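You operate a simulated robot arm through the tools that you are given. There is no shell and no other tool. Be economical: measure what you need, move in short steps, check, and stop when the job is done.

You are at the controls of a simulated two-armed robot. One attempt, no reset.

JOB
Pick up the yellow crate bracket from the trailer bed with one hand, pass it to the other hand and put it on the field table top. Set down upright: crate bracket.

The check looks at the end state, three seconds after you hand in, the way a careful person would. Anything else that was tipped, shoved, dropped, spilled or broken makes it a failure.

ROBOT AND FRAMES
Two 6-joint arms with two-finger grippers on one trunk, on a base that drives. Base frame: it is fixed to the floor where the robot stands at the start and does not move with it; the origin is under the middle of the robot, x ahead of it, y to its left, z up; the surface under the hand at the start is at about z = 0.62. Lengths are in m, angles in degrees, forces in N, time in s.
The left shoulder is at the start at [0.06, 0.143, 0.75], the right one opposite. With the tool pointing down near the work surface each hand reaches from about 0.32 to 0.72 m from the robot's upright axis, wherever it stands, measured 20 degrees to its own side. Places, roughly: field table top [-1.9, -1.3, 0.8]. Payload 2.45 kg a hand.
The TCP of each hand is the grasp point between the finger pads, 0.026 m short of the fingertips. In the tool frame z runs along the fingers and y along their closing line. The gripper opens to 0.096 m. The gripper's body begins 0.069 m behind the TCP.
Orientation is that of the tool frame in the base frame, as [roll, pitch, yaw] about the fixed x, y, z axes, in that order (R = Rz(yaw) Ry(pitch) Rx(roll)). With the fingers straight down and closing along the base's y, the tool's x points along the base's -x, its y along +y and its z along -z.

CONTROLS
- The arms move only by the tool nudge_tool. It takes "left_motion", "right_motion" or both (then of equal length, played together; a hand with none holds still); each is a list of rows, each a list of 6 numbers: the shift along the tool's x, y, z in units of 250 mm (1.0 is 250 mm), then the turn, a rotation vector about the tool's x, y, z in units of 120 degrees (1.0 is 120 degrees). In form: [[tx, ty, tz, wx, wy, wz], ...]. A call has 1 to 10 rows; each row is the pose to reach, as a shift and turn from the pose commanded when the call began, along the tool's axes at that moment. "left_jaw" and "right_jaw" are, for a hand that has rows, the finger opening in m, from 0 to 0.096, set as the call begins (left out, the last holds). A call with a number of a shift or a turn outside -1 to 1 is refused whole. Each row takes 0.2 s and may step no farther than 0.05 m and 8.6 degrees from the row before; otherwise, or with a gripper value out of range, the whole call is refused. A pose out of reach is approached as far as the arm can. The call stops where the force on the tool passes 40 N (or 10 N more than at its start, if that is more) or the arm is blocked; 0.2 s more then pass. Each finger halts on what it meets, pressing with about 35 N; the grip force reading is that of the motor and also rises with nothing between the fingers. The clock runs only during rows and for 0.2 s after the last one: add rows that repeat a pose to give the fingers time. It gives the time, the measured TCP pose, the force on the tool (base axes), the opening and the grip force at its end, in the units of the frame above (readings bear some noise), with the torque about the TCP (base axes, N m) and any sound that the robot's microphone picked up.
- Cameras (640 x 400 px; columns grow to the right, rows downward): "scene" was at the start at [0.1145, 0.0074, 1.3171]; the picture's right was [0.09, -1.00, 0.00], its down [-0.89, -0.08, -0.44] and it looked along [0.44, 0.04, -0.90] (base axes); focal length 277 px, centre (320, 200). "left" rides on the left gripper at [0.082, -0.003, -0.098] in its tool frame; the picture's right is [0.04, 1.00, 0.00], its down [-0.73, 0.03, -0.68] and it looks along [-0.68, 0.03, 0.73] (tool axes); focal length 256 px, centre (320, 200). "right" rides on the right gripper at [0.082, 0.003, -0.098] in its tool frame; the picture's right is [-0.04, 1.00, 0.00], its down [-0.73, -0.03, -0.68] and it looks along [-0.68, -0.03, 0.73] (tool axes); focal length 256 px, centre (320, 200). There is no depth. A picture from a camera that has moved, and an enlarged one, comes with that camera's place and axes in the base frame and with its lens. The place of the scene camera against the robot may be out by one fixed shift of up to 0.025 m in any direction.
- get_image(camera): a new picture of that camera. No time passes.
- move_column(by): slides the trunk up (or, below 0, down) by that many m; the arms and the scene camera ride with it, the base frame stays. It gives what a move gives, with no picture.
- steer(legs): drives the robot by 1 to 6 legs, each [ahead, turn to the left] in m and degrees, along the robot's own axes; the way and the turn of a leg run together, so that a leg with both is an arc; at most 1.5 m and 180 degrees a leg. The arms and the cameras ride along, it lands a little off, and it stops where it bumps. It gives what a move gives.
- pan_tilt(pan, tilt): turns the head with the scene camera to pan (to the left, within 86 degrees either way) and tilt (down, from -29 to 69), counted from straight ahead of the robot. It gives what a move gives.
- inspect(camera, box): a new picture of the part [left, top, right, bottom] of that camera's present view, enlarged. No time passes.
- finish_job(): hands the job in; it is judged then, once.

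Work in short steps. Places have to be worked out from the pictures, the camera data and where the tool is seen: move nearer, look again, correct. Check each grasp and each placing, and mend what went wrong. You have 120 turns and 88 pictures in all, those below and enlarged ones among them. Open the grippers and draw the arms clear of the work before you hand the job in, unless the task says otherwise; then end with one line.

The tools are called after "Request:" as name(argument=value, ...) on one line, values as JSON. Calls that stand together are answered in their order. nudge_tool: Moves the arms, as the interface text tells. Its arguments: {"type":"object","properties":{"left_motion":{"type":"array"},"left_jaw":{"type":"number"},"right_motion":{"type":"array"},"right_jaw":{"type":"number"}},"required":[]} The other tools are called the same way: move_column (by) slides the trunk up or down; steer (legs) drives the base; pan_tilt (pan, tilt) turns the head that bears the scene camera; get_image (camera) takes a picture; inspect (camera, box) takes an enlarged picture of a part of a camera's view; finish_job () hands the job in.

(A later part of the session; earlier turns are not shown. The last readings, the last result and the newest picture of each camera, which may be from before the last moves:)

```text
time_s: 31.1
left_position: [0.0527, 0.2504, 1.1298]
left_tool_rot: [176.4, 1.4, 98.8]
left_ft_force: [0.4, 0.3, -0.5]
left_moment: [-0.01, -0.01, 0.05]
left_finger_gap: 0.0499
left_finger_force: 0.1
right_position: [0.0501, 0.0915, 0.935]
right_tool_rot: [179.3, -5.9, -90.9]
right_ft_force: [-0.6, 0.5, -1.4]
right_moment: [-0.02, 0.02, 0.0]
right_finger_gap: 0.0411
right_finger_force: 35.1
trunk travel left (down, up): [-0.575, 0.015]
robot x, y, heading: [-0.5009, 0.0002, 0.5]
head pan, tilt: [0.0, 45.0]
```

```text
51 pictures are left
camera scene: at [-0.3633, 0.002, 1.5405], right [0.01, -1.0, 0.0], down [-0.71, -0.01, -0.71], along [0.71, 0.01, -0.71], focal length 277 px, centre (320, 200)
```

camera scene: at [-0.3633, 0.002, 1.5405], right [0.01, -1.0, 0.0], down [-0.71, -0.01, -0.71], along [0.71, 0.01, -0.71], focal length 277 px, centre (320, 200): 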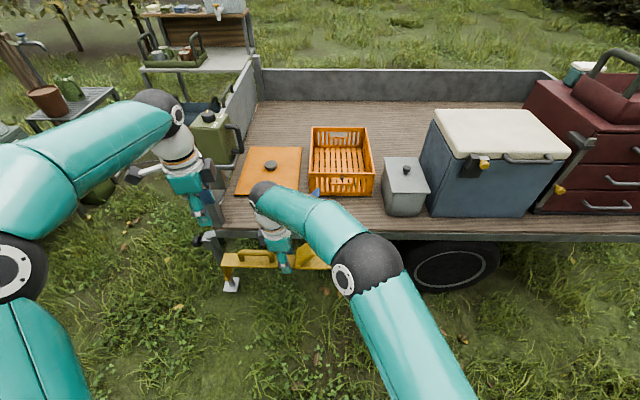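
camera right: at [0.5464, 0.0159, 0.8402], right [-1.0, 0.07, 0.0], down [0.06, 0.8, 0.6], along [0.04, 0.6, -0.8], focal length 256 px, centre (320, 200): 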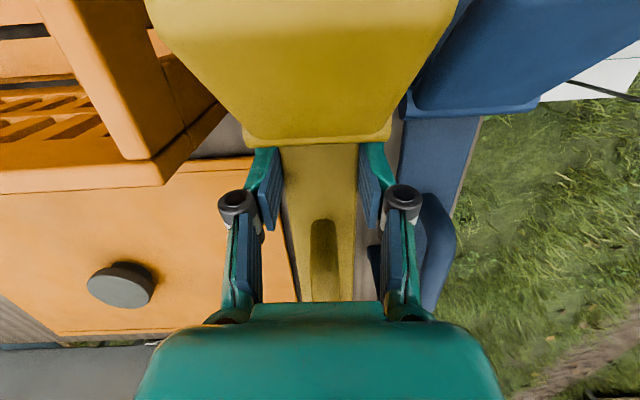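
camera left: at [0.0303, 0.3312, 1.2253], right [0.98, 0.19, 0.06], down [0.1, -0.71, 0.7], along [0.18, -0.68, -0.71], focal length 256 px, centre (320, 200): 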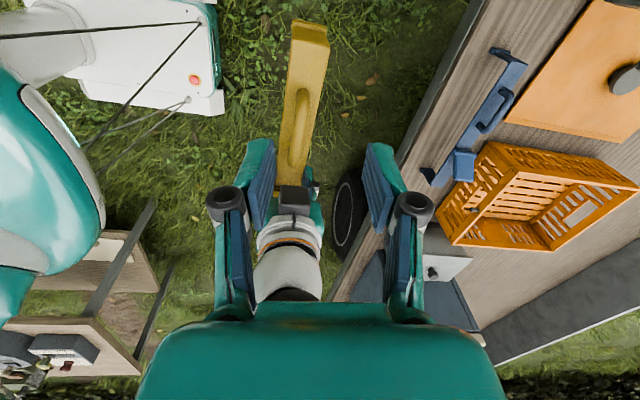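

The handle spans y≈0.134–0.22 at x≈0.05, z≈0.96. I'll lean the left hand 30° and move to a standoff along its approach line.

Request:
nudge_tool(left_motion=[[-0.008, -0.004, 0.07, 0.007, -0.06, 0.018], [-0.018, -0.008, 0.14, 0.015, -0.12, 0.036], [-0.028, -0.014, 0.21, 0.022, -0.18, 0.054], [-0.038, -0.018, 0.28, 0.03, -0.235, 0.07], [-0.038, -0.018, 0.32, 0.03, -0.25, 0.073], [-0.038, -0.018, 0.32, 0.03, -0.25, 0.073]])

Request:
get_image(camera="left")

Request:
inspect(camera="scene", box=[100, 80, 420, 280])

```text
time_s: 32.5
left_position: [0.0534, 0.2382, 1.0504]
left_tool_rot: [177.0, 30.9, 88.2]
left_ft_force: [0.7, 0.2, -0.1]
left_moment: [0.01, 0.01, 0.01]
left_finger_gap: 0.05
left_finger_force: 0.0
right_position: [0.0502, 0.0911, 0.936]
right_tool_rot: [179.5, -5.9, -91.0]
right_ft_force: [0.1, -0.8, -1.4]
right_moment: [0.01, -0.01, -0.01]
right_finger_gap: 0.0411
right_finger_force: 35.1
trunk travel left (down, up): [-0.575, 0.015]
robot x, y, heading: [-0.497, -0.004, 0.2]
head pan, tilt: [0.0, 45.0]
```

```text
50 pictures are left
camera left: at [0.049, 0.3589, 1.092], right [1.0, 0.03, 0.02], down [-0.02, -0.28, 0.96], along [0.04, -0.96, -0.28], focal length 256 px, centre (320, 200)
```

left: 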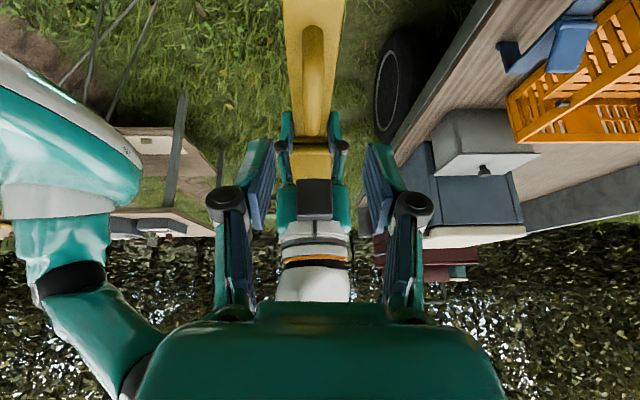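

```text
2.00 times, centred on (260, 180) of scene
camera zoom: at [-0.3643, 0.0019, 1.5406], right [0.01, -1.0, 0.0], down [-0.71, -0.01, -0.71], along [0.71, 0.01, -0.71], focal length 553 px, centre (440, 240)
```

zoom: 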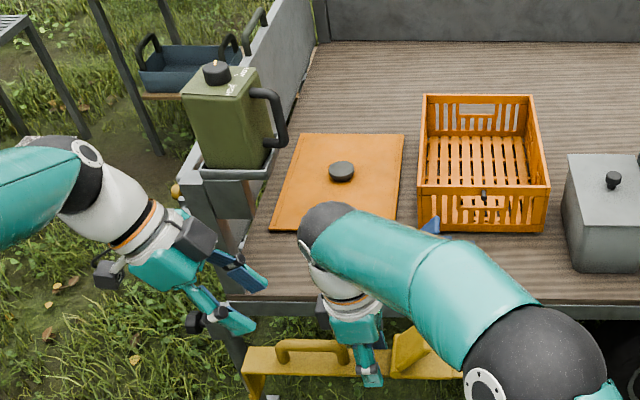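

The approach line looks right. I'll advance about half the remaining distance and check.

Request:
nudge_tool(left_motion=[[0.02, -0.006, 0.08, 0, 0, 0], [0.04, -0.012, 0.16, 0, 0, 0], [0.05, -0.012, 0.22, 0, 0, 0], [0.05, -0.012, 0.22, 0, 0, 0]])

Request:
get_image(camera="left")

Request:
inspect(camera="scene", box=[180, 160, 372, 280])

Request:
get_image(camera="right")

```text
time_s: 33.5
left_position: [0.0522, 0.2216, 0.9967]
left_tool_rot: [177.0, 30.9, 88.2]
left_ft_force: [0.1, -0.4, -0.2]
left_moment: [0.0, -0.05, 0.03]
left_finger_gap: 0.0501
left_finger_force: 0.0
right_position: [0.0503, 0.0924, 0.9355]
right_tool_rot: [179.5, -6.0, -91.0]
right_ft_force: [0.7, 0.0, -1.4]
right_moment: [-0.01, 0.02, -0.01]
right_finger_gap: 0.041
right_finger_force: 35.3
trunk travel left (down, up): [-0.575, 0.015]
robot x, y, heading: [-0.4987, 0.0047, 0.4]
head pan, tilt: [0.0, 45.0]
```

```text
48 pictures are left
camera left: at [0.0471, 0.3414, 1.0385], right [1.0, 0.03, 0.02], down [-0.02, -0.28, 0.96], along [0.04, -0.96, -0.28], focal length 256 px, centre (320, 200)
```

left: 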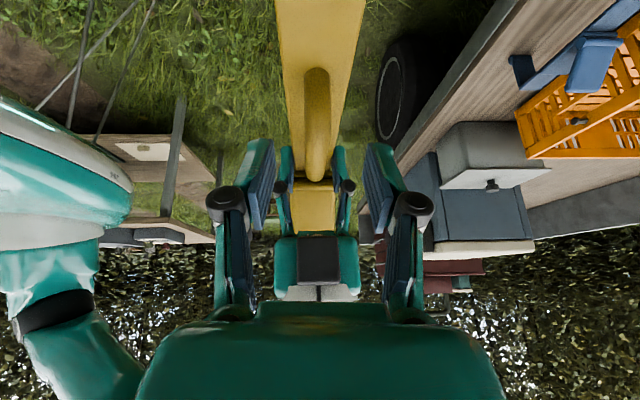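

```text
3.33 times, centred on (276, 220) of scene
camera zoom: at [-0.3646, 0.002, 1.5406], right [0.01, -1.0, 0.0], down [-0.71, -0.01, -0.71], along [0.71, 0.01, -0.71], focal length 922 px, centre (467, 133)
```

zoom: 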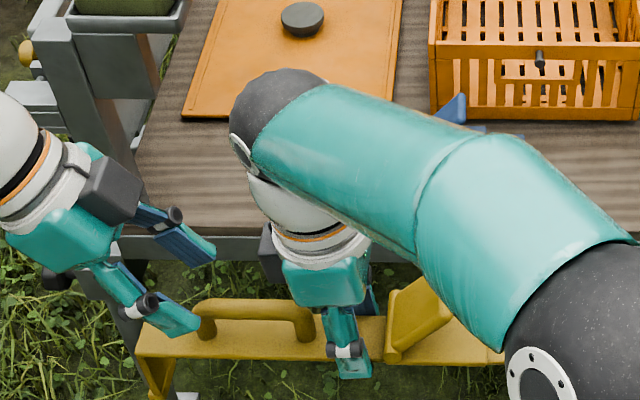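

```text
46 pictures are left
camera right: at [0.0471, 0.0219, 1.0406], right [-1.0, 0.06, 0.0], down [0.05, 0.8, 0.6], along [0.03, 0.6, -0.8], focal length 256 px, centre (320, 200)
```

right: 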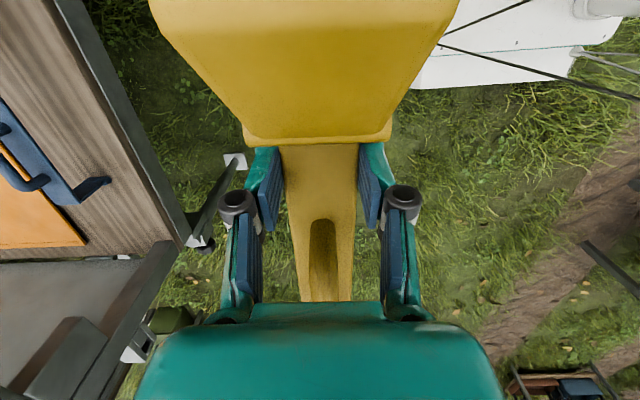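

Fingers are lined up with the rod in x, and the inner handle leg sits at y≈0.133. I'll advance so the left TCP ends just above the rod near y≈0.185, z≈0.963.

Request:
nudge_tool(left_motion=[[-0.018, 0, 0.06, 0, 0, 0], [-0.036, 0, 0.12, 0, 0, 0], [-0.056, 0, 0.192, 0, 0, 0], [-0.056, 0, 0.192, 0, 0, 0]])

Request:
get_image(camera="left")

Request:
inspect(camera="scene", box=[200, 180, 328, 260])

```text
time_s: 34.5
left_position: [0.0526, 0.1867, 0.9622]
left_tool_rot: [177.0, 30.9, 88.3]
left_ft_force: [0.0, -0.3, -0.5]
left_moment: [0.0, 0.01, -0.03]
left_finger_gap: 0.05
left_finger_force: 0.1
right_position: [0.0499, 0.0917, 0.9342]
right_tool_rot: [179.5, -6.0, -91.0]
right_ft_force: [0.4, -0.3, -2.7]
right_moment: [0.01, 0.02, 0.02]
right_finger_gap: 0.0412
right_finger_force: 34.6
trunk travel left (down, up): [-0.575, 0.015]
robot x, y, heading: [-0.5017, 0.0025, 0.4]
head pan, tilt: [0.0, 45.0]
```

```text
45 pictures are left
camera left: at [0.0487, 0.3062, 1.0041], right [1.0, 0.03, 0.02], down [-0.02, -0.28, 0.96], along [0.04, -0.96, -0.28], focal length 256 px, centre (320, 200)
```

left: 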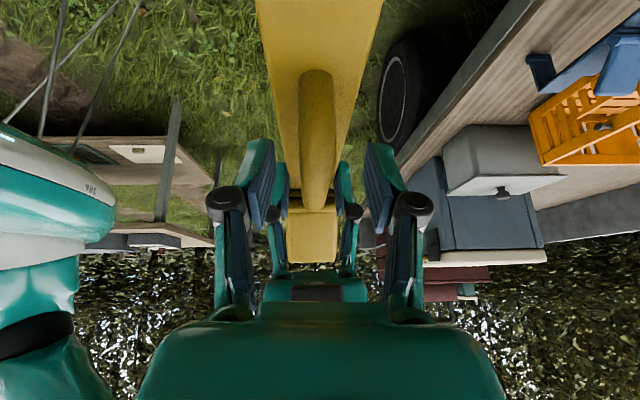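

```text
5.00 times, centred on (264, 220) of scene
camera zoom: at [-0.3647, 0.0021, 1.5406], right [0.01, -1.0, 0.0], down [-0.71, -0.01, -0.71], along [0.71, 0.0, -0.71], focal length 1383 px, centre (600, 100)
```

zoom: 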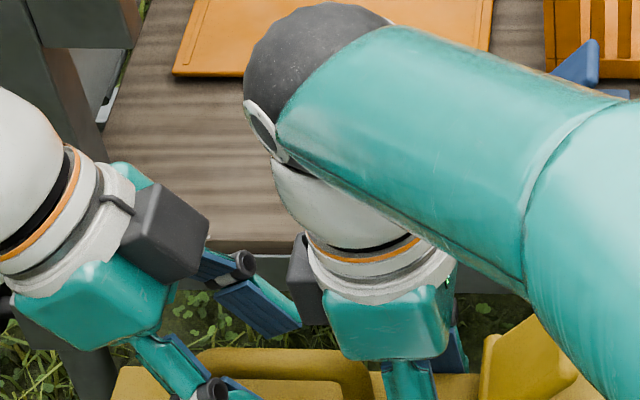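

I need to see the handle region lower in the frame.

Request:
inspect(camera="scene", box=[200, 215, 328, 295])

```text
5.00 times, centred on (264, 255) of scene
camera zoom: at [-0.3647, 0.0021, 1.5406], right [0.01, -1.0, 0.0], down [-0.71, -0.01, -0.71], along [0.71, 0.0, -0.71], focal length 1383 px, centre (600, -75)
```

zoom: 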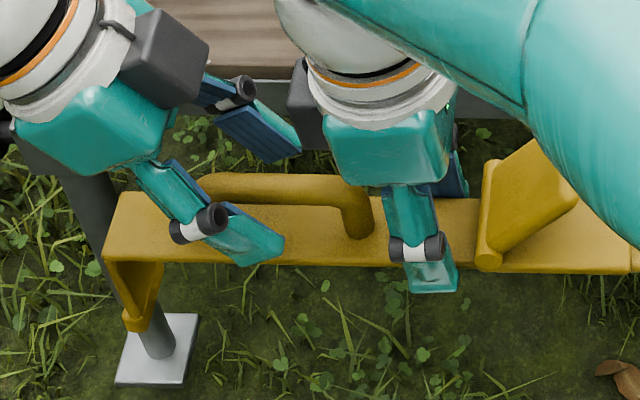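

The rod lies between the pads near the tips. I'll advance 4 mm more and close the left gripper.

Request:
nudge_tool(left_motion=[[0, 0, 0.016, 0, 0, 0], [0, 0, 0.016, 0, 0, 0]])

Request:
nudge_tool(left_motion=[[0, 0, 0, 0, 0, 0], [0, 0, 0, 0, 0, 0], [0, 0, 0, 0, 0, 0], [0, 0, 0, 0, 0, 0]], left_jaw=0.0)

Request:
inspect(camera="scene", box=[200, 215, 328, 295])

```text
time_s: 35.1
left_position: [0.0524, 0.1841, 0.9589]
left_tool_rot: [177.1, 30.9, 88.1]
left_ft_force: [-0.9, 0.0, -0.1]
left_moment: [0.02, 0.08, -0.03]
left_finger_gap: 0.0497
left_finger_force: 0.1
right_position: [0.0505, 0.0928, 0.9342]
right_tool_rot: [179.4, -6.0, -91.0]
right_ft_force: [0.3, -1.6, -2.9]
right_moment: [-0.05, 0.0, 0.0]
right_finger_gap: 0.0411
right_finger_force: 35.4
trunk travel left (down, up): [-0.575, 0.015]
robot x, y, heading: [-0.4977, -0.002, 0.4]
head pan, tilt: [0.0, 45.0]
```

```text
time_s: 36.1
left_position: [0.0531, 0.1845, 0.9585]
left_tool_rot: [177.2, 30.9, 88.1]
left_ft_force: [-14.0, 0.2, 4.3]
left_moment: [-0.27, 0.13, -0.74]
left_finger_gap: 0.0145
left_finger_force: 34.9
right_position: [0.0512, 0.0912, 0.9349]
right_tool_rot: [179.6, -5.9, -91.1]
right_ft_force: [14.3, 0.7, -5.8]
right_moment: [-0.1, 0.19, -0.54]
right_finger_gap: 0.0411
right_finger_force: 34.7
trunk travel left (down, up): [-0.575, 0.015]
robot x, y, heading: [-0.5013, -0.0024, 0.4]
head pan, tilt: [0.0, 45.0]
```

```text
5.00 times, centred on (264, 255) of scene
camera zoom: at [-0.3644, 0.002, 1.5406], right [0.01, -1.0, 0.0], down [-0.71, -0.01, -0.71], along [0.71, 0.01, -0.71], focal length 1383 px, centre (600, -75)
```

zoom: 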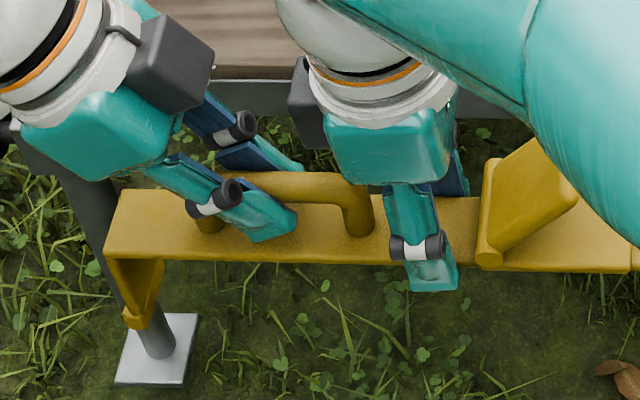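

Left grips the rod (14.5 mm). I'll open the right gripper and check that the left holds it.

Request:
nudge_tool(right_motion=[[0, 0, 0, 0, 0, 0], [0, 0, 0, 0, 0, 0], [0, 0, 0, 0, 0, 0]], right_jaw=0.075)

Request:
inspect(camera="scene", box=[200, 215, 328, 295])

```text
time_s: 36.9
left_position: [0.0542, 0.1846, 0.9593]
left_tool_rot: [177.0, 30.9, 88.3]
left_ft_force: [0.1, 0.2, -0.2]
left_moment: [0.2, 0.01, 0.02]
left_finger_gap: 0.0144
left_finger_force: 35.2
right_position: [0.0502, 0.0924, 0.9351]
right_tool_rot: [179.6, -6.0, -91.1]
right_ft_force: [0.1, -0.4, -0.2]
right_moment: [-0.02, -0.02, -0.03]
right_finger_gap: 0.0747
right_finger_force: 0.0
trunk travel left (down, up): [-0.575, 0.015]
robot x, y, heading: [-0.4967, -0.0002, 0.4]
head pan, tilt: [0.0, 45.0]
```

```text
5.00 times, centred on (264, 255) of scene
camera zoom: at [-0.3644, 0.0019, 1.5406], right [0.01, -1.0, 0.0], down [-0.71, -0.01, -0.71], along [0.71, 0.01, -0.71], focal length 1383 px, centre (600, -75)
```

zoom: 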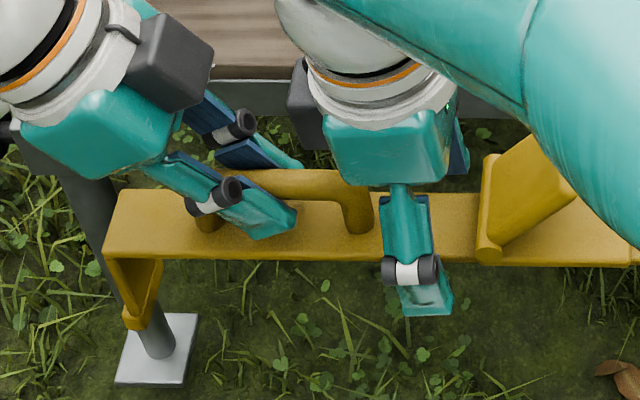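

The left hand holds it level alone. I'll raise the right hand straight up, then move it to the right.

Request:
nudge_tool(right_motion=[[0.012, 0, -0.1, 0, 0, 0], [0.024, 0, -0.22, 0, 0, 0], [0.045, 0, -0.37, 0, 0, 0], [0.1, 0, -0.52, 0, 0, 0], [0.24, 0, -0.55, 0, 0, 0], [0.4, 0, -0.55, 0, 0, 0], [0.55, 0, -0.55, 0, 0, 0], [0.72, 0, -0.55, 0, 0, 0], [0.85, 0, -0.55, 0, 0, 0]])

Request:
get_image(camera="scene")

```text
time_s: 38.9
left_position: [0.0542, 0.1838, 0.9586]
left_tool_rot: [177.0, 30.9, 88.2]
left_ft_force: [0.4, -0.5, 0.2]
left_moment: [0.15, 0.0, 0.02]
left_finger_gap: 0.0141
left_finger_force: 35.1
right_position: [0.0454, -0.1062, 1.0942]
right_tool_rot: [179.4, -5.9, -90.9]
right_ft_force: [0.4, 0.3, -0.1]
right_moment: [0.03, -0.03, 0.0]
right_finger_gap: 0.0749
right_finger_force: 0.0
trunk travel left (down, up): [-0.575, 0.015]
robot x, y, heading: [-0.5019, 0.0006, 0.3]
head pan, tilt: [0.0, 45.0]
```

```text
40 pictures are left
camera scene: at [-0.3647, 0.0013, 1.5406], right [0.01, -1.0, 0.0], down [-0.71, 0.0, -0.71], along [0.71, 0.01, -0.71], focal length 277 px, centre (320, 200)
```

scene: 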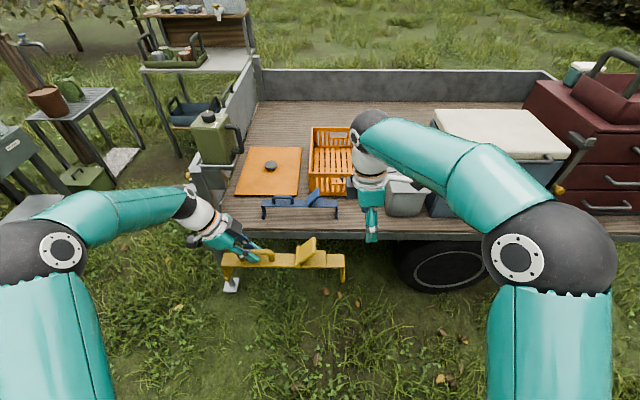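

The handover worked: left holds the bracket level and the blue one is untouched. I'll fold the right hand back and look at the table from here.

Request:
nudge_tool(right_motion=[[0.037, 0.064, -0.008, 0, 0, 0.068], [0.074, 0.128, -0.016, 0, 0, 0.136], [0.111, 0.192, -0.024, 0, 0, 0.204], [0.148, 0.256, -0.032, 0, 0, 0.272], [0.185, 0.32, -0.04, 0, 0, 0.34], [0.222, 0.384, -0.048, 0, 0, 0.408], [0.259, 0.448, -0.056, 0, 0, 0.476], [0.296, 0.512, -0.064, 0, 0, 0.544], [0.333, 0.576, -0.072, 0, 0, 0.612], [0.37, 0.64, -0.08, 0, 0, 0.68]])

Request:
pan_tilt(pan=-86, tilt=30)

Request:
get_image(camera="scene")

Request:
pan_tilt(pan=86, tilt=30)

Request:
get_image(camera="scene")

```text
time_s: 41.1
left_position: [0.0526, 0.1838, 0.9597]
left_tool_rot: [176.9, 30.9, 88.1]
left_ft_force: [-0.1, -0.6, 0.1]
left_moment: [0.17, -0.03, 0.0]
left_finger_gap: 0.0145
left_finger_force: 34.4
right_position: [-0.114, -0.1939, 1.1264]
right_tool_rot: [-174.3, -1.3, -172.8]
right_ft_force: [0.2, -0.3, -0.3]
right_moment: [0.0, 0.0, -0.01]
right_finger_gap: 0.0751
right_finger_force: 0.0
trunk travel left (down, up): [-0.575, 0.015]
robot x, y, heading: [-0.5004, -0.0011, 0.3]
head pan, tilt: [0.0, 45.0]
```

```text
time_s: 42.7
left_position: [0.0534, 0.1848, 0.9586]
left_tool_rot: [177.0, 30.9, 88.2]
left_ft_force: [-0.1, 0.3, 0.3]
left_moment: [0.11, 0.01, 0.0]
left_finger_gap: 0.0141
left_finger_force: 35.1
right_position: [-0.1146, -0.1933, 1.1267]
right_tool_rot: [-174.2, -1.4, -172.6]
right_ft_force: [-0.7, 0.1, 0.2]
right_moment: [0.02, -0.02, 0.01]
right_finger_gap: 0.0751
right_finger_force: 0.1
trunk travel left (down, up): [-0.575, 0.015]
robot x, y, heading: [-0.5011, 0.001, 0.5]
head pan, tilt: [-85.9, 30.0]
```

```text
39 pictures are left
camera scene: at [-0.4389, -0.0888, 1.5633], right [-1.0, -0.08, 0.0], down [-0.04, 0.5, -0.87], along [0.07, -0.86, -0.5], focal length 277 px, centre (320, 200)
```

scene: 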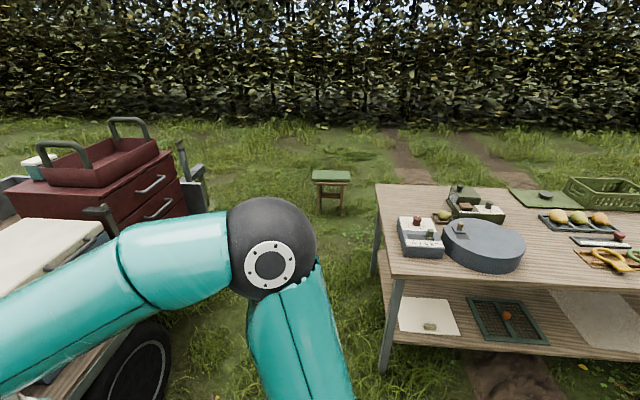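

```text
time_s: 45.3
left_position: [0.0535, 0.183, 0.9585]
left_tool_rot: [177.0, 30.9, 88.3]
left_ft_force: [-0.2, -0.2, -0.5]
left_moment: [0.17, 0.03, -0.03]
left_finger_gap: 0.0141
left_finger_force: 35.1
right_position: [-0.1147, -0.1929, 1.1251]
right_tool_rot: [-174.2, -1.3, -172.8]
right_ft_force: [0.3, -0.5, -0.3]
right_moment: [-0.03, 0.01, -0.02]
right_finger_gap: 0.075
right_finger_force: 0.1
trunk travel left (down, up): [-0.575, 0.015]
robot x, y, heading: [-0.4987, -0.0021, 0.2]
head pan, tilt: [85.9, 30.0]
```

```text
38 pictures are left
camera scene: at [-0.4402, 0.0916, 1.5633], right [1.0, -0.06, 0.0], down [-0.03, -0.5, -0.87], along [0.06, 0.86, -0.5], focal length 277 px, centre (320, 200)
```

scene: 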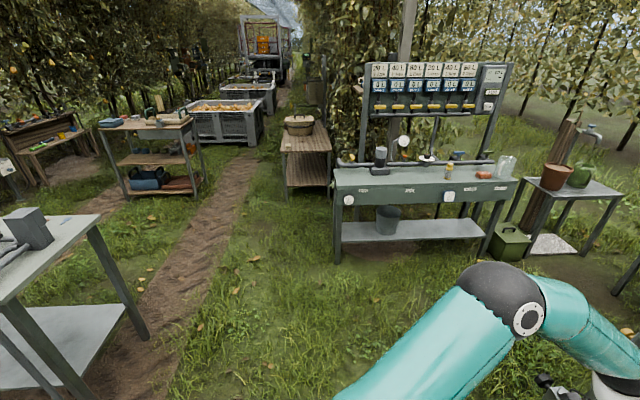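

The field table has a free area around x≈-1.4, y≈-1.1. Another table stands behind-left at x<-1.35, so I'll turn right in place and look towards -x before driving.

Request:
steer(legs=[[0, -90]])

Request:
pan_tilt(pan=-80, tilt=35)

Request:
get_image(camera="scene")

Request:
pan_tilt(pan=-25, tilt=35)

Request:
get_image(camera="scene")

```text
time_s: 48.8
left_position: [-0.1207, -0.4493, 0.9597]
left_tool_rot: [177.1, 30.7, 20.0]
left_ft_force: [0.4, -0.4, -0.1]
left_moment: [0.09, -0.16, 0.0]
left_finger_gap: 0.0141
left_finger_force: 35.0
right_position: [-0.534, -0.4328, 1.1254]
right_tool_rot: [-174.2, -1.4, 119.2]
right_ft_force: [-1.0, -0.3, 0.1]
right_moment: [0.03, -0.03, -0.02]
right_finger_gap: 0.075
right_finger_force: 0.0
trunk travel left (down, up): [-0.575, 0.015]
robot x, y, heading: [-0.4508, 0.0199, -69.9]
head pan, tilt: [85.9, 30.0]
stopped in leg 1: the robot was blocked; the commanded pose is now the measured one
```

```text
time_s: 51.3
left_position: [-0.1192, -0.4482, 0.9594]
left_tool_rot: [177.0, 30.9, 19.9]
left_ft_force: [-0.4, -1.2, -0.2]
left_moment: [0.07, -0.2, -0.01]
left_finger_gap: 0.0143
left_finger_force: 35.0
right_position: [-0.5338, -0.4314, 1.1266]
right_tool_rot: [-174.3, -1.4, 119.0]
right_ft_force: [-0.5, 0.0, 1.0]
right_moment: [-0.01, 0.02, 0.01]
right_finger_gap: 0.0748
right_finger_force: 0.0
trunk travel left (down, up): [-0.575, 0.015]
robot x, y, heading: [-0.4501, 0.0211, -69.6]
head pan, tilt: [-80.0, 35.0]
```

```text
37 pictures are left
camera scene: at [-0.5142, -0.0822, 1.5555], right [-0.5, 0.86, 0.0], down [0.5, 0.29, -0.82], along [-0.71, -0.41, -0.57], focal length 277 px, centre (320, 200)
```

scene: 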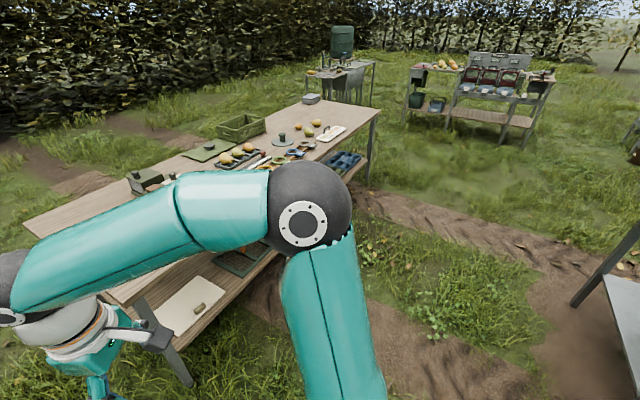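

```text
time_s: 52.6
left_position: [-0.1196, -0.4474, 0.9596]
left_tool_rot: [177.0, 30.9, 20.0]
left_ft_force: [1.2, 0.8, 0.0]
left_moment: [0.05, -0.17, 0.0]
left_finger_gap: 0.014
left_finger_force: 35.2
right_position: [-0.5337, -0.4315, 1.1265]
right_tool_rot: [-174.2, -1.5, 119.0]
right_ft_force: [-1.1, -0.6, 0.4]
right_moment: [0.0, -0.01, 0.02]
right_finger_gap: 0.075
right_finger_force: 0.0
trunk travel left (down, up): [-0.575, 0.015]
robot x, y, heading: [-0.4527, 0.0153, -69.9]
head pan, tilt: [-25.0, 35.0]
```

```text
36 pictures are left
camera scene: at [-0.4455, -0.1257, 1.5555], right [-1.0, 0.09, 0.0], down [0.05, 0.57, -0.82], along [-0.07, -0.82, -0.57], focal length 277 px, centre (320, 200)
```

scene: 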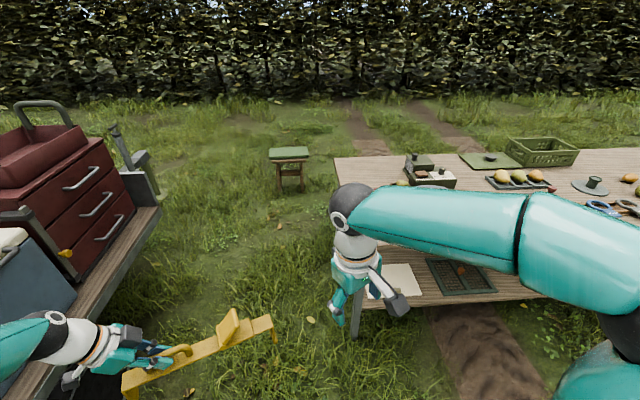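

The turn was blocked at -70°. I'll look at the left arm's surroundings next to the trailer.

Request:
pan_tilt(pan=55, tilt=45)

Request:
get_image(camera="scene")

```text
time_s: 54.1
left_position: [-0.1186, -0.4482, 0.9596]
left_tool_rot: [177.1, 31.0, 19.9]
left_ft_force: [0.0, 0.4, -0.4]
left_moment: [0.05, -0.15, 0.01]
left_finger_gap: 0.0143
left_finger_force: 35.3
right_position: [-0.5326, -0.4319, 1.1271]
right_tool_rot: [-174.2, -1.4, 119.1]
right_ft_force: [-1.2, 0.4, -0.2]
right_moment: [-0.01, 0.02, 0.03]
right_finger_gap: 0.075
right_finger_force: 0.0
trunk travel left (down, up): [-0.575, 0.015]
robot x, y, heading: [-0.4489, 0.0189, -69.9]
head pan, tilt: [55.0, 45.0]
```

```text
35 pictures are left
camera scene: at [-0.3594, -0.0588, 1.5407], right [-0.26, -0.97, 0.0], down [-0.68, 0.18, -0.71], along [0.68, -0.18, -0.71], focal length 277 px, centre (320, 200)
```

scene: 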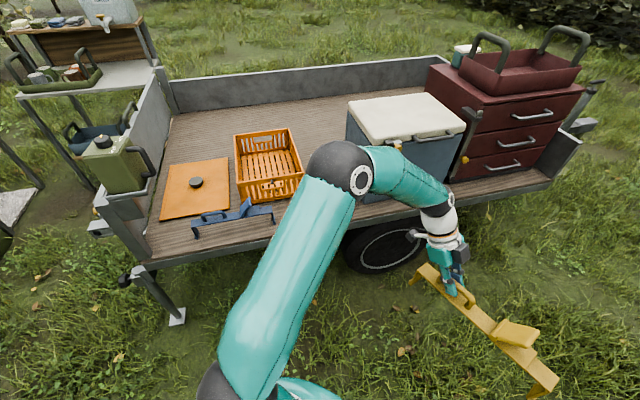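

The left elbow has swung into the items near the trailer edge (cooler or grey box). I'll turn back left to release it and check whether anything moved.

Request:
steer(legs=[[0, 20]])

Request:
pan_tilt(pan=40, tilt=45)

Request:
get_image(camera="scene")

```text
time_s: 55.7
left_position: [0.0195, -0.3054, 0.9587]
left_tool_rot: [177.0, 30.9, 39.9]
left_ft_force: [-0.8, -0.5, -0.4]
left_moment: [0.07, -0.13, 0.0]
left_finger_gap: 0.0146
left_finger_force: 35.6
right_position: [-0.3743, -0.4318, 1.1255]
right_tool_rot: [-174.2, -1.4, 139.1]
right_ft_force: [-0.7, 0.0, -1.1]
right_moment: [0.02, -0.01, 0.01]
right_finger_gap: 0.0752
right_finger_force: 0.1
trunk travel left (down, up): [-0.575, 0.015]
robot x, y, heading: [-0.4642, 0.0107, -50.0]
head pan, tilt: [55.0, 45.0]
```

```text
time_s: 56.5
left_position: [0.0195, -0.306, 0.9607]
left_tool_rot: [176.9, 30.9, 39.9]
left_ft_force: [0.0, 0.1, 0.5]
left_moment: [0.13, -0.13, 0.0]
left_finger_gap: 0.0143
left_finger_force: 35.1
right_position: [-0.3749, -0.4324, 1.1278]
right_tool_rot: [-174.3, -1.3, 139.1]
right_ft_force: [-1.5, 0.0, 0.1]
right_moment: [0.05, 0.0, 0.01]
right_finger_gap: 0.075
right_finger_force: 0.1
trunk travel left (down, up): [-0.575, 0.015]
robot x, y, heading: [-0.4595, 0.0072, -49.8]
head pan, tilt: [40.0, 45.0]
```

```text
34 pictures are left
camera scene: at [-0.3523, -0.0508, 1.5407], right [-0.17, -0.99, 0.0], down [-0.7, 0.12, -0.71], along [0.7, -0.12, -0.71], focal length 277 px, centre (320, 200)
```

scene: 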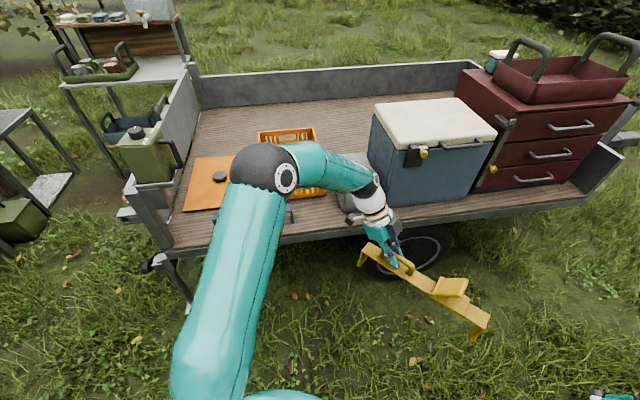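

I'll back away from the trailer, then inspect the box and cooler.

Request:
steer(legs=[[-0.35, 0]])

Request:
get_image(camera="scene")

```text
time_s: 58.8
left_position: [-0.2035, -0.0401, 0.9625]
left_tool_rot: [176.9, 30.9, 40.0]
left_ft_force: [0.0, 0.1, 0.9]
left_moment: [0.12, -0.13, 0.02]
left_finger_gap: 0.0144
left_finger_force: 35.9
right_position: [-0.5984, -0.1655, 1.1272]
right_tool_rot: [-174.1, -1.3, 139.1]
right_ft_force: [-0.1, 0.5, -0.6]
right_moment: [0.0, -0.01, 0.0]
right_finger_gap: 0.0749
right_finger_force: 0.0
trunk travel left (down, up): [-0.575, 0.015]
robot x, y, heading: [-0.6874, 0.2697, -49.3]
head pan, tilt: [40.0, 45.0]
```

```text
33 pictures are left
camera scene: at [-0.577, 0.2158, 1.5408], right [-0.17, -0.99, 0.0], down [-0.7, 0.12, -0.71], along [0.7, -0.12, -0.71], focal length 277 px, centre (320, 200)
```

scene: 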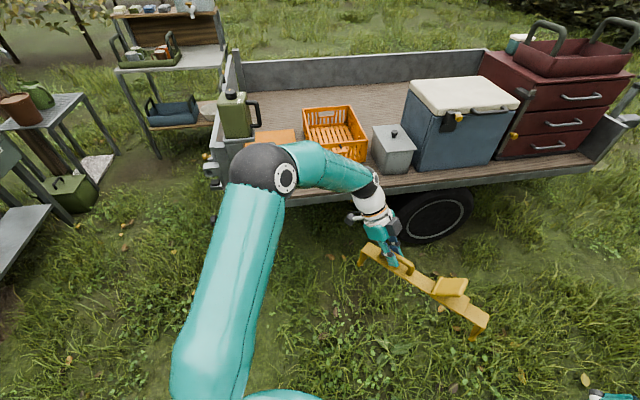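

Everything on the trailer, including grey box and cooler, stands as before. I'll go around with more room: turn right, drive towards (-1.46, -0.09), then turn to face the field table.

Request:
steer(legs=[[0, -105]])

Request:
pan_tilt(pan=0, tilt=35)

Request:
get_image(camera="scene")

```text
time_s: 62.2
left_position: [-0.7606, -0.2932, 0.9617]
left_tool_rot: [177.2, 30.7, -24.4]
left_ft_force: [-0.8, 0.7, -0.3]
left_moment: [-0.07, -0.22, -0.02]
left_finger_gap: 0.0142
left_finger_force: 35.1
right_position: [-1.0468, 0.0076, 1.1257]
right_tool_rot: [-174.3, -1.4, 74.8]
right_ft_force: [-1.4, 0.5, -0.8]
right_moment: [-0.03, -0.08, 0.0]
right_finger_gap: 0.075
right_finger_force: 0.0
trunk travel left (down, up): [-0.575, 0.015]
robot x, y, heading: [-0.6349, 0.2598, -114.8]
head pan, tilt: [40.0, 45.0]
stopped in leg 1: the robot was blocked; the commanded pose is now the measured one
```

```text
time_s: 63.3
left_position: [-0.7572, -0.2951, 0.9611]
left_tool_rot: [177.0, 30.9, -24.2]
left_ft_force: [-0.7, 0.0, -0.7]
left_moment: [-0.06, -0.11, 0.04]
left_finger_gap: 0.0146
left_finger_force: 34.9
right_position: [-1.0431, 0.0065, 1.1283]
right_tool_rot: [-174.3, -1.2, 74.8]
right_ft_force: [0.4, 0.1, -0.3]
right_moment: [-0.02, -0.02, 0.03]
right_finger_gap: 0.0752
right_finger_force: 0.0
trunk travel left (down, up): [-0.575, 0.015]
robot x, y, heading: [-0.6377, 0.2583, -114.8]
head pan, tilt: [0.0, 35.0]
```

```text
32 pictures are left
camera scene: at [-0.7074, 0.1249, 1.5554], right [-0.91, 0.42, 0.0], down [0.24, 0.52, -0.82], along [-0.34, -0.74, -0.57], focal length 277 px, centre (320, 200)
```

scene: 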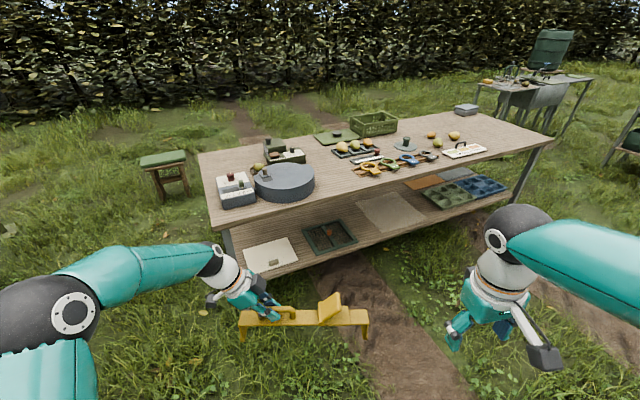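

Blocked again at -115°. The view ahead is clear, so I'll look to the right and behind.

Request:
pan_tilt(pan=-85, tilt=35)

Request:
get_image(camera="scene")

Request:
pan_tilt(pan=80, tilt=40)

Request:
get_image(camera="scene")

```text
time_s: 64.9
left_position: [-0.7577, -0.2945, 0.9616]
left_tool_rot: [177.1, 30.9, -24.3]
left_ft_force: [-1.2, 0.0, 0.0]
left_moment: [-0.04, -0.14, -0.01]
left_finger_gap: 0.0141
left_finger_force: 34.7
right_position: [-1.0411, 0.0068, 1.1288]
right_tool_rot: [-174.2, -1.2, 74.7]
right_ft_force: [0.0, 0.0, -0.2]
right_moment: [-0.01, -0.03, 0.03]
right_finger_gap: 0.075
right_finger_force: 0.1
trunk travel left (down, up): [-0.575, 0.015]
robot x, y, heading: [-0.6393, 0.2566, -114.3]
head pan, tilt: [-85.0, 35.0]
```

```text
31 pictures are left
camera scene: at [-0.754, 0.2346, 1.5555], right [0.34, 0.94, 0.0], down [0.54, -0.19, -0.82], along [-0.77, 0.28, -0.57], focal length 277 px, centre (320, 200)
```

scene: 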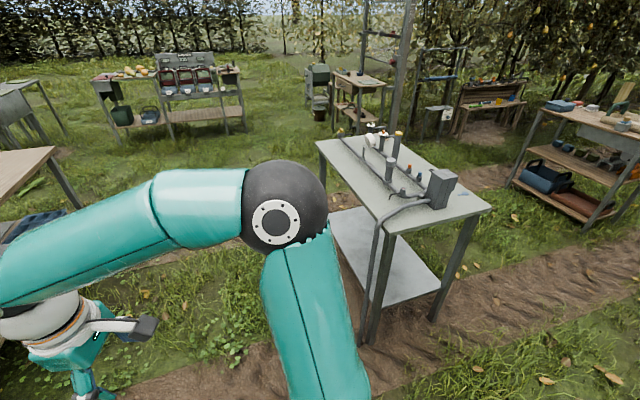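

```text
time_s: 67.4
left_position: [-0.7575, -0.2945, 0.9622]
left_tool_rot: [177.2, 30.9, -24.3]
left_ft_force: [-0.1, -0.8, 0.7]
left_moment: [-0.03, -0.12, 0.0]
left_finger_gap: 0.0141
left_finger_force: 35.3
right_position: [-1.0424, 0.0059, 1.1282]
right_tool_rot: [-174.3, -1.3, 74.7]
right_ft_force: [-0.4, 0.1, 0.2]
right_moment: [0.0, -0.02, 0.02]
right_finger_gap: 0.0749
right_finger_force: 0.0
trunk travel left (down, up): [-0.575, 0.015]
robot x, y, heading: [-0.6371, 0.2573, -114.7]
head pan, tilt: [80.0, 40.0]
```

```text
30 pictures are left
camera scene: at [-0.6011, 0.1567, 1.5479], right [-0.57, -0.82, 0.0], down [-0.53, 0.37, -0.77], along [0.63, -0.44, -0.64], focal length 277 px, centre (320, 200)
```

scene: 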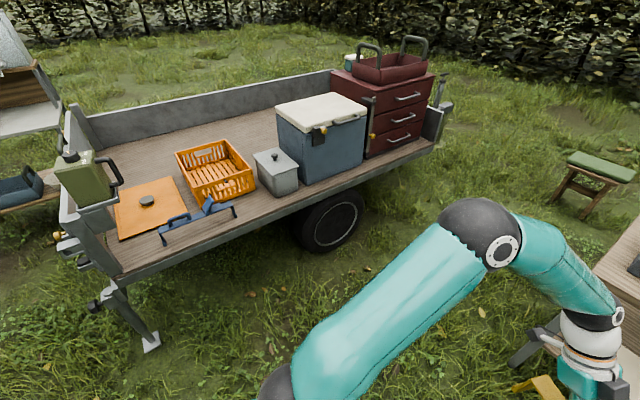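

The right elbow was against the edge of the grey workbench (x -1.35 to -2.2, y>0.72); nothing on it tipped, and the trailer items are all in place. I'll turn back a little, move ahead to get away from it, then continue.

Request:
steer(legs=[[0, 15], [0.2, 0], [0, -60]])

```text
time_s: 72.9
left_position: [-1.1456, -0.2518, 0.9601]
left_tool_rot: [177.2, 30.8, -68.5]
left_ft_force: [0.3, 0.2, -1.4]
left_moment: [-0.14, -0.06, 0.01]
left_finger_gap: 0.0144
left_finger_force: 35.0
right_position: [-1.1393, 0.1617, 1.1284]
right_tool_rot: [-174.2, -1.4, 30.5]
right_ft_force: [-0.1, -0.6, 0.1]
right_moment: [-0.01, -0.01, 0.03]
right_finger_gap: 0.075
right_finger_force: 0.1
trunk travel left (down, up): [-0.575, 0.015]
robot x, y, heading: [-0.6561, 0.017, -158.6]
head pan, tilt: [80.0, 40.0]
```

Clear of both. Now drive ahead along the lane, then turn left to face the table, and look.

Request:
steer(legs=[[0.75, 0], [0, 68.5]])

Request:
pan_tilt(pan=0, tilt=45)

Request:
get_image(camera="scene")

```text
time_s: 79.9
left_position: [-1.3318, -0.8066, 0.9606]
left_tool_rot: [177.3, 31.0, -7.0]
left_ft_force: [0.3, -0.2, -1.9]
left_moment: [-0.03, -0.08, -0.01]
left_finger_gap: 0.0142
left_finger_force: 34.9
right_position: [-1.694, -0.6039, 1.1305]
right_tool_rot: [-174.0, -1.5, 92.1]
right_ft_force: [-0.4, -0.2, 0.3]
right_moment: [0.04, 0.05, 0.01]
right_finger_gap: 0.0751
right_finger_force: 0.0
trunk travel left (down, up): [-0.575, 0.015]
robot x, y, heading: [-1.3885, -0.2378, -95.5]
head pan, tilt: [80.0, 40.0]
stopped in leg 2: the robot was blocked; the commanded pose is now the measured one
```

```text
time_s: 81.5
left_position: [-1.3347, -0.8056, 0.9613]
left_tool_rot: [177.2, 30.8, -6.9]
left_ft_force: [0.3, -0.3, -1.5]
left_moment: [-0.03, -0.16, 0.01]
left_finger_gap: 0.0142
left_finger_force: 34.9
right_position: [-1.6965, -0.603, 1.1293]
right_tool_rot: [-174.2, -1.4, 92.2]
right_ft_force: [0.0, 0.2, -0.2]
right_moment: [-0.03, 0.01, 0.01]
right_finger_gap: 0.0751
right_finger_force: 0.1
trunk travel left (down, up): [-0.575, 0.015]
robot x, y, heading: [-1.3894, -0.2404, -95.7]
head pan, tilt: [0.0, 45.0]
```

```text
29 pictures are left
camera scene: at [-1.4105, -0.3799, 1.5406], right [-1.0, 0.1, 0.0], down [0.07, 0.7, -0.71], along [-0.07, -0.7, -0.71], focal length 277 px, centre (320, 200)
```

scene: 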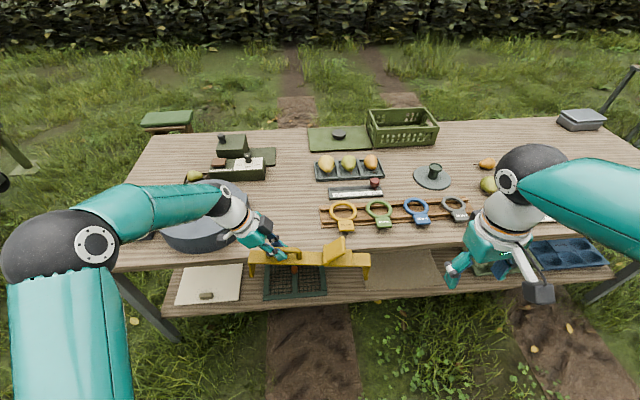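

The turn stopped at -95.5°, so the left arm may have touched items at the table's left end. I'll turn back right a bit and look closely.

Request:
steer(legs=[[0, -15]])

Request:
pan_tilt(pan=25, tilt=40)

Request:
get_image(camera="scene")

```text
time_s: 82.8
left_position: [-1.4844, -0.798, 0.9623]
left_tool_rot: [177.2, 30.8, -22.2]
left_ft_force: [0.1, -0.4, -1.6]
left_moment: [-0.03, -0.15, -0.01]
left_finger_gap: 0.0142
left_finger_force: 34.3
right_position: [-1.7797, -0.5076, 1.1303]
right_tool_rot: [-174.3, -1.3, 76.9]
right_ft_force: [0.1, -0.2, -1.3]
right_moment: [0.02, 0.0, -0.02]
right_finger_gap: 0.0749
right_finger_force: 0.0
trunk travel left (down, up): [-0.575, 0.015]
robot x, y, heading: [-1.377, -0.2435, -110.6]
head pan, tilt: [0.0, 45.0]
```

```text
time_s: 83.7
left_position: [-1.4833, -0.7981, 0.9623]
left_tool_rot: [177.2, 30.8, -22.2]
left_ft_force: [1.2, -0.6, -1.2]
left_moment: [-0.05, -0.18, -0.01]
left_finger_gap: 0.0144
left_finger_force: 34.9
right_position: [-1.7794, -0.5068, 1.1297]
right_tool_rot: [-174.1, -1.4, 76.9]
right_ft_force: [-1.1, -0.8, 0.6]
right_moment: [-0.01, -0.01, 0.03]
right_finger_gap: 0.0749
right_finger_force: 0.0
trunk travel left (down, up): [-0.575, 0.015]
robot x, y, heading: [-1.3772, -0.2408, -110.6]
head pan, tilt: [25.0, 40.0]
```

```text
28 pictures are left
camera scene: at [-1.3992, -0.3814, 1.5479], right [-1.0, -0.08, 0.0], down [-0.05, 0.64, -0.77], along [0.06, -0.76, -0.64], focal length 277 px, centre (320, 200)
```

scene: 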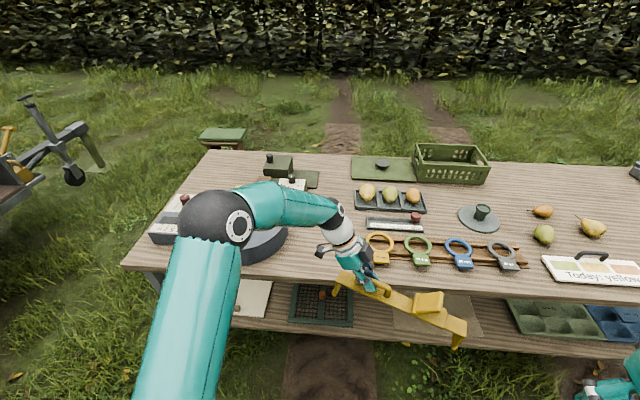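

I'll zoom in on the items at the left end of the table to see whether anything was touched.

Request:
inspect(camera="scene", box=[120, 130, 360, 280])

Request:
pan_tilt(pan=84, tilt=40)

Request:
get_image(camera="scene")

```text
2.67 times, centred on (240, 205) of scene
camera zoom: at [-1.3992, -0.3814, 1.5479], right [-1.0, -0.08, 0.0], down [-0.05, 0.64, -0.77], along [0.06, -0.76, -0.64], focal length 738 px, centre (533, 187)
```

zoom: 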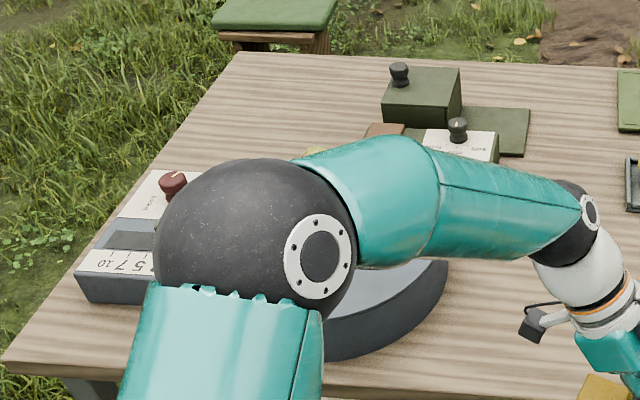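

```text
time_s: 85.0
left_position: [-1.4841, -0.7973, 0.9617]
left_tool_rot: [177.1, 30.8, -22.2]
left_ft_force: [0.4, 0.1, -0.8]
left_moment: [-0.07, -0.15, -0.03]
left_finger_gap: 0.0144
left_finger_force: 34.6
right_position: [-1.7801, -0.5066, 1.1296]
right_tool_rot: [-174.2, -1.4, 76.9]
right_ft_force: [0.3, -0.1, 0.5]
right_moment: [-0.01, 0.02, 0.01]
right_finger_gap: 0.0748
right_finger_force: 0.1
trunk travel left (down, up): [-0.575, 0.015]
robot x, y, heading: [-1.3714, -0.2407, -110.5]
head pan, tilt: [84.0, 40.0]
```

```text
26 pictures are left
camera scene: at [-1.3299, -0.3346, 1.5479], right [-0.45, -0.89, 0.0], down [-0.57, 0.29, -0.77], along [0.69, -0.34, -0.64], focal length 277 px, centre (320, 200)
```

scene: 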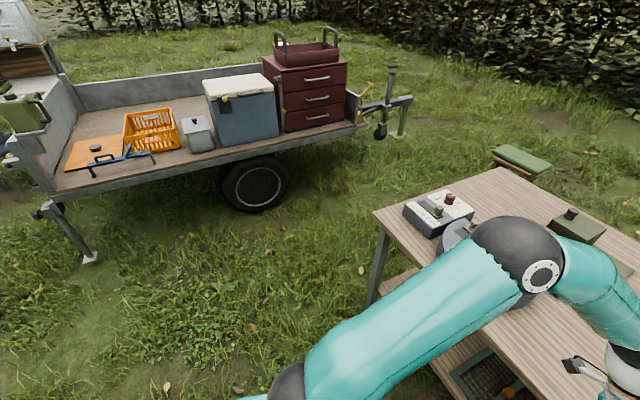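

Nothing on the table is disturbed. The free spot is the gap between the round disc and the ring rack (x≈-1.47 to -1.22, y≈-0.9 to -1.28), so the bracket must lie along y, which is the robot's forward direction. I'll back off a little, then raise the left hand and swing the bracket to point forward.

Request:
steer(legs=[[-0.15, 0]])

Request:
nudge_tool(left_motion=[[-0.05, -0.02, -0.085, -0.0354, 0.0031, -0.0594], [-0.1, -0.06, -0.17, -0.0708, 0.0062, -0.1188], [-0.15, -0.1, -0.255, -0.1062, 0.0093, -0.1782], [-0.2, -0.14, -0.34, -0.1416, 0.0124, -0.2376], [-0.205, -0.18, -0.344, -0.177, 0.0155, -0.297], [-0.205, -0.22, -0.344, -0.2124, 0.0186, -0.3564], [-0.205, -0.25, -0.344, -0.2478, 0.0217, -0.4158], [-0.205, -0.28, -0.344, -0.2832, 0.0248, -0.4752], [-0.205, -0.3, -0.344, -0.3186, 0.0279, -0.5346], [-0.205, -0.3, -0.344, -0.354, 0.031, -0.594]])

Request:
pan_tilt(pan=0, tilt=48)

Request:
get_image(camera="scene")

```text
time_s: 86.4
left_position: [-1.4301, -0.6515, 0.9635]
left_tool_rot: [177.2, 30.7, -22.3]
left_ft_force: [0.9, 0.0, -0.6]
left_moment: [-0.06, -0.16, 0.04]
left_finger_gap: 0.0142
left_finger_force: 34.7
right_position: [-1.7255, -0.3602, 1.1313]
right_tool_rot: [-174.1, -1.3, 76.8]
right_ft_force: [0.3, 0.8, 0.0]
right_moment: [-0.05, 0.02, 0.02]
right_finger_gap: 0.0748
right_finger_force: 0.0
trunk travel left (down, up): [-0.575, 0.015]
robot x, y, heading: [-1.3203, -0.0976, -111.0]
head pan, tilt: [84.0, 40.0]
```

```text
time_s: 88.6
left_position: [-1.4019, -0.5778, 1.0603]
left_tool_rot: [177.1, 30.8, 60.8]
left_ft_force: [0.5, -0.3, -1.8]
left_moment: [0.18, -0.07, 0.04]
left_finger_gap: 0.0144
left_finger_force: 35.2
right_position: [-1.7264, -0.3643, 1.1308]
right_tool_rot: [-174.3, -1.3, 76.8]
right_ft_force: [-0.3, 0.0, -0.9]
right_moment: [0.02, -0.02, 0.0]
right_finger_gap: 0.0752
right_finger_force: 0.1
trunk travel left (down, up): [-0.575, 0.015]
robot x, y, heading: [-1.3196, -0.0971, -110.6]
head pan, tilt: [84.0, 40.0]
```

```text
time_s: 90.2
left_position: [-1.4008, -0.5792, 1.0599]
left_tool_rot: [177.1, 30.6, 60.8]
left_ft_force: [-0.2, 0.3, -1.9]
left_moment: [0.17, -0.07, -0.02]
left_finger_gap: 0.0144
left_finger_force: 35.1
right_position: [-1.727, -0.362, 1.1307]
right_tool_rot: [-174.2, -1.3, 76.8]
right_ft_force: [-0.6, 0.0, 0.5]
right_moment: [0.01, -0.01, 0.02]
right_finger_gap: 0.0747
right_finger_force: 0.1
trunk travel left (down, up): [-0.575, 0.015]
robot x, y, heading: [-1.3231, -0.0974, -110.5]
head pan, tilt: [0.0, 48.0]
```

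```text
25 pictures are left
camera scene: at [-1.3795, -0.2259, 1.5365], right [-0.94, 0.35, 0.0], down [0.26, 0.7, -0.67], along [-0.23, -0.63, -0.74], focal length 277 px, centre (320, 200)
```

scene: 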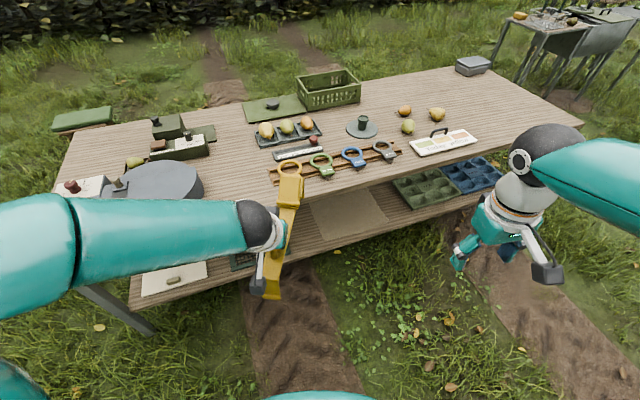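

The bracket now points forward, clear of everything. I'll turn the base left 12.5° so it lines up with the gap, drive ahead 0.15 m, and re-check.

Request:
steer(legs=[[0, 12.5], [0.15, 0]])

Request:
get_image(camera="scene")

```text
time_s: 92.4
left_position: [-1.3179, -0.7352, 1.0589]
left_tool_rot: [177.1, 30.6, 73.2]
left_ft_force: [0.3, -0.4, -1.9]
left_moment: [0.18, -0.03, 0.01]
left_finger_gap: 0.0146
left_finger_force: 35.1
right_position: [-1.6807, -0.5919, 1.1312]
right_tool_rot: [-174.2, -1.4, 89.2]
right_ft_force: [0.1, -0.5, -0.4]
right_moment: [0.09, -0.01, 0.0]
right_finger_gap: 0.0753
right_finger_force: 0.0
trunk travel left (down, up): [-0.575, 0.015]
robot x, y, heading: [-1.3421, -0.2419, -98.1]
head pan, tilt: [0.0, 48.0]
```

```text
24 pictures are left
camera scene: at [-1.3712, -0.3831, 1.5362], right [-0.99, 0.14, 0.0], down [0.11, 0.74, -0.67], along [-0.1, -0.66, -0.74], focal length 277 px, centre (320, 200)
```

scene: 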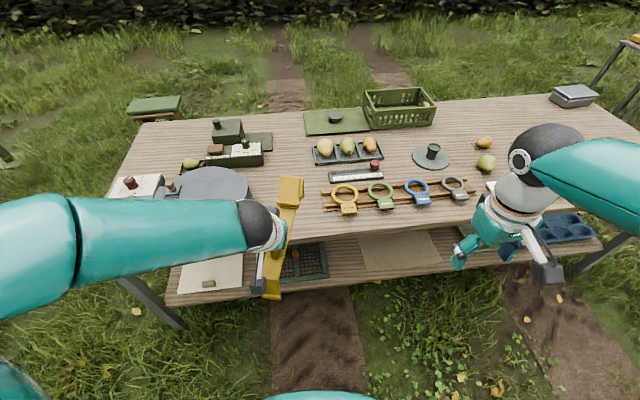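

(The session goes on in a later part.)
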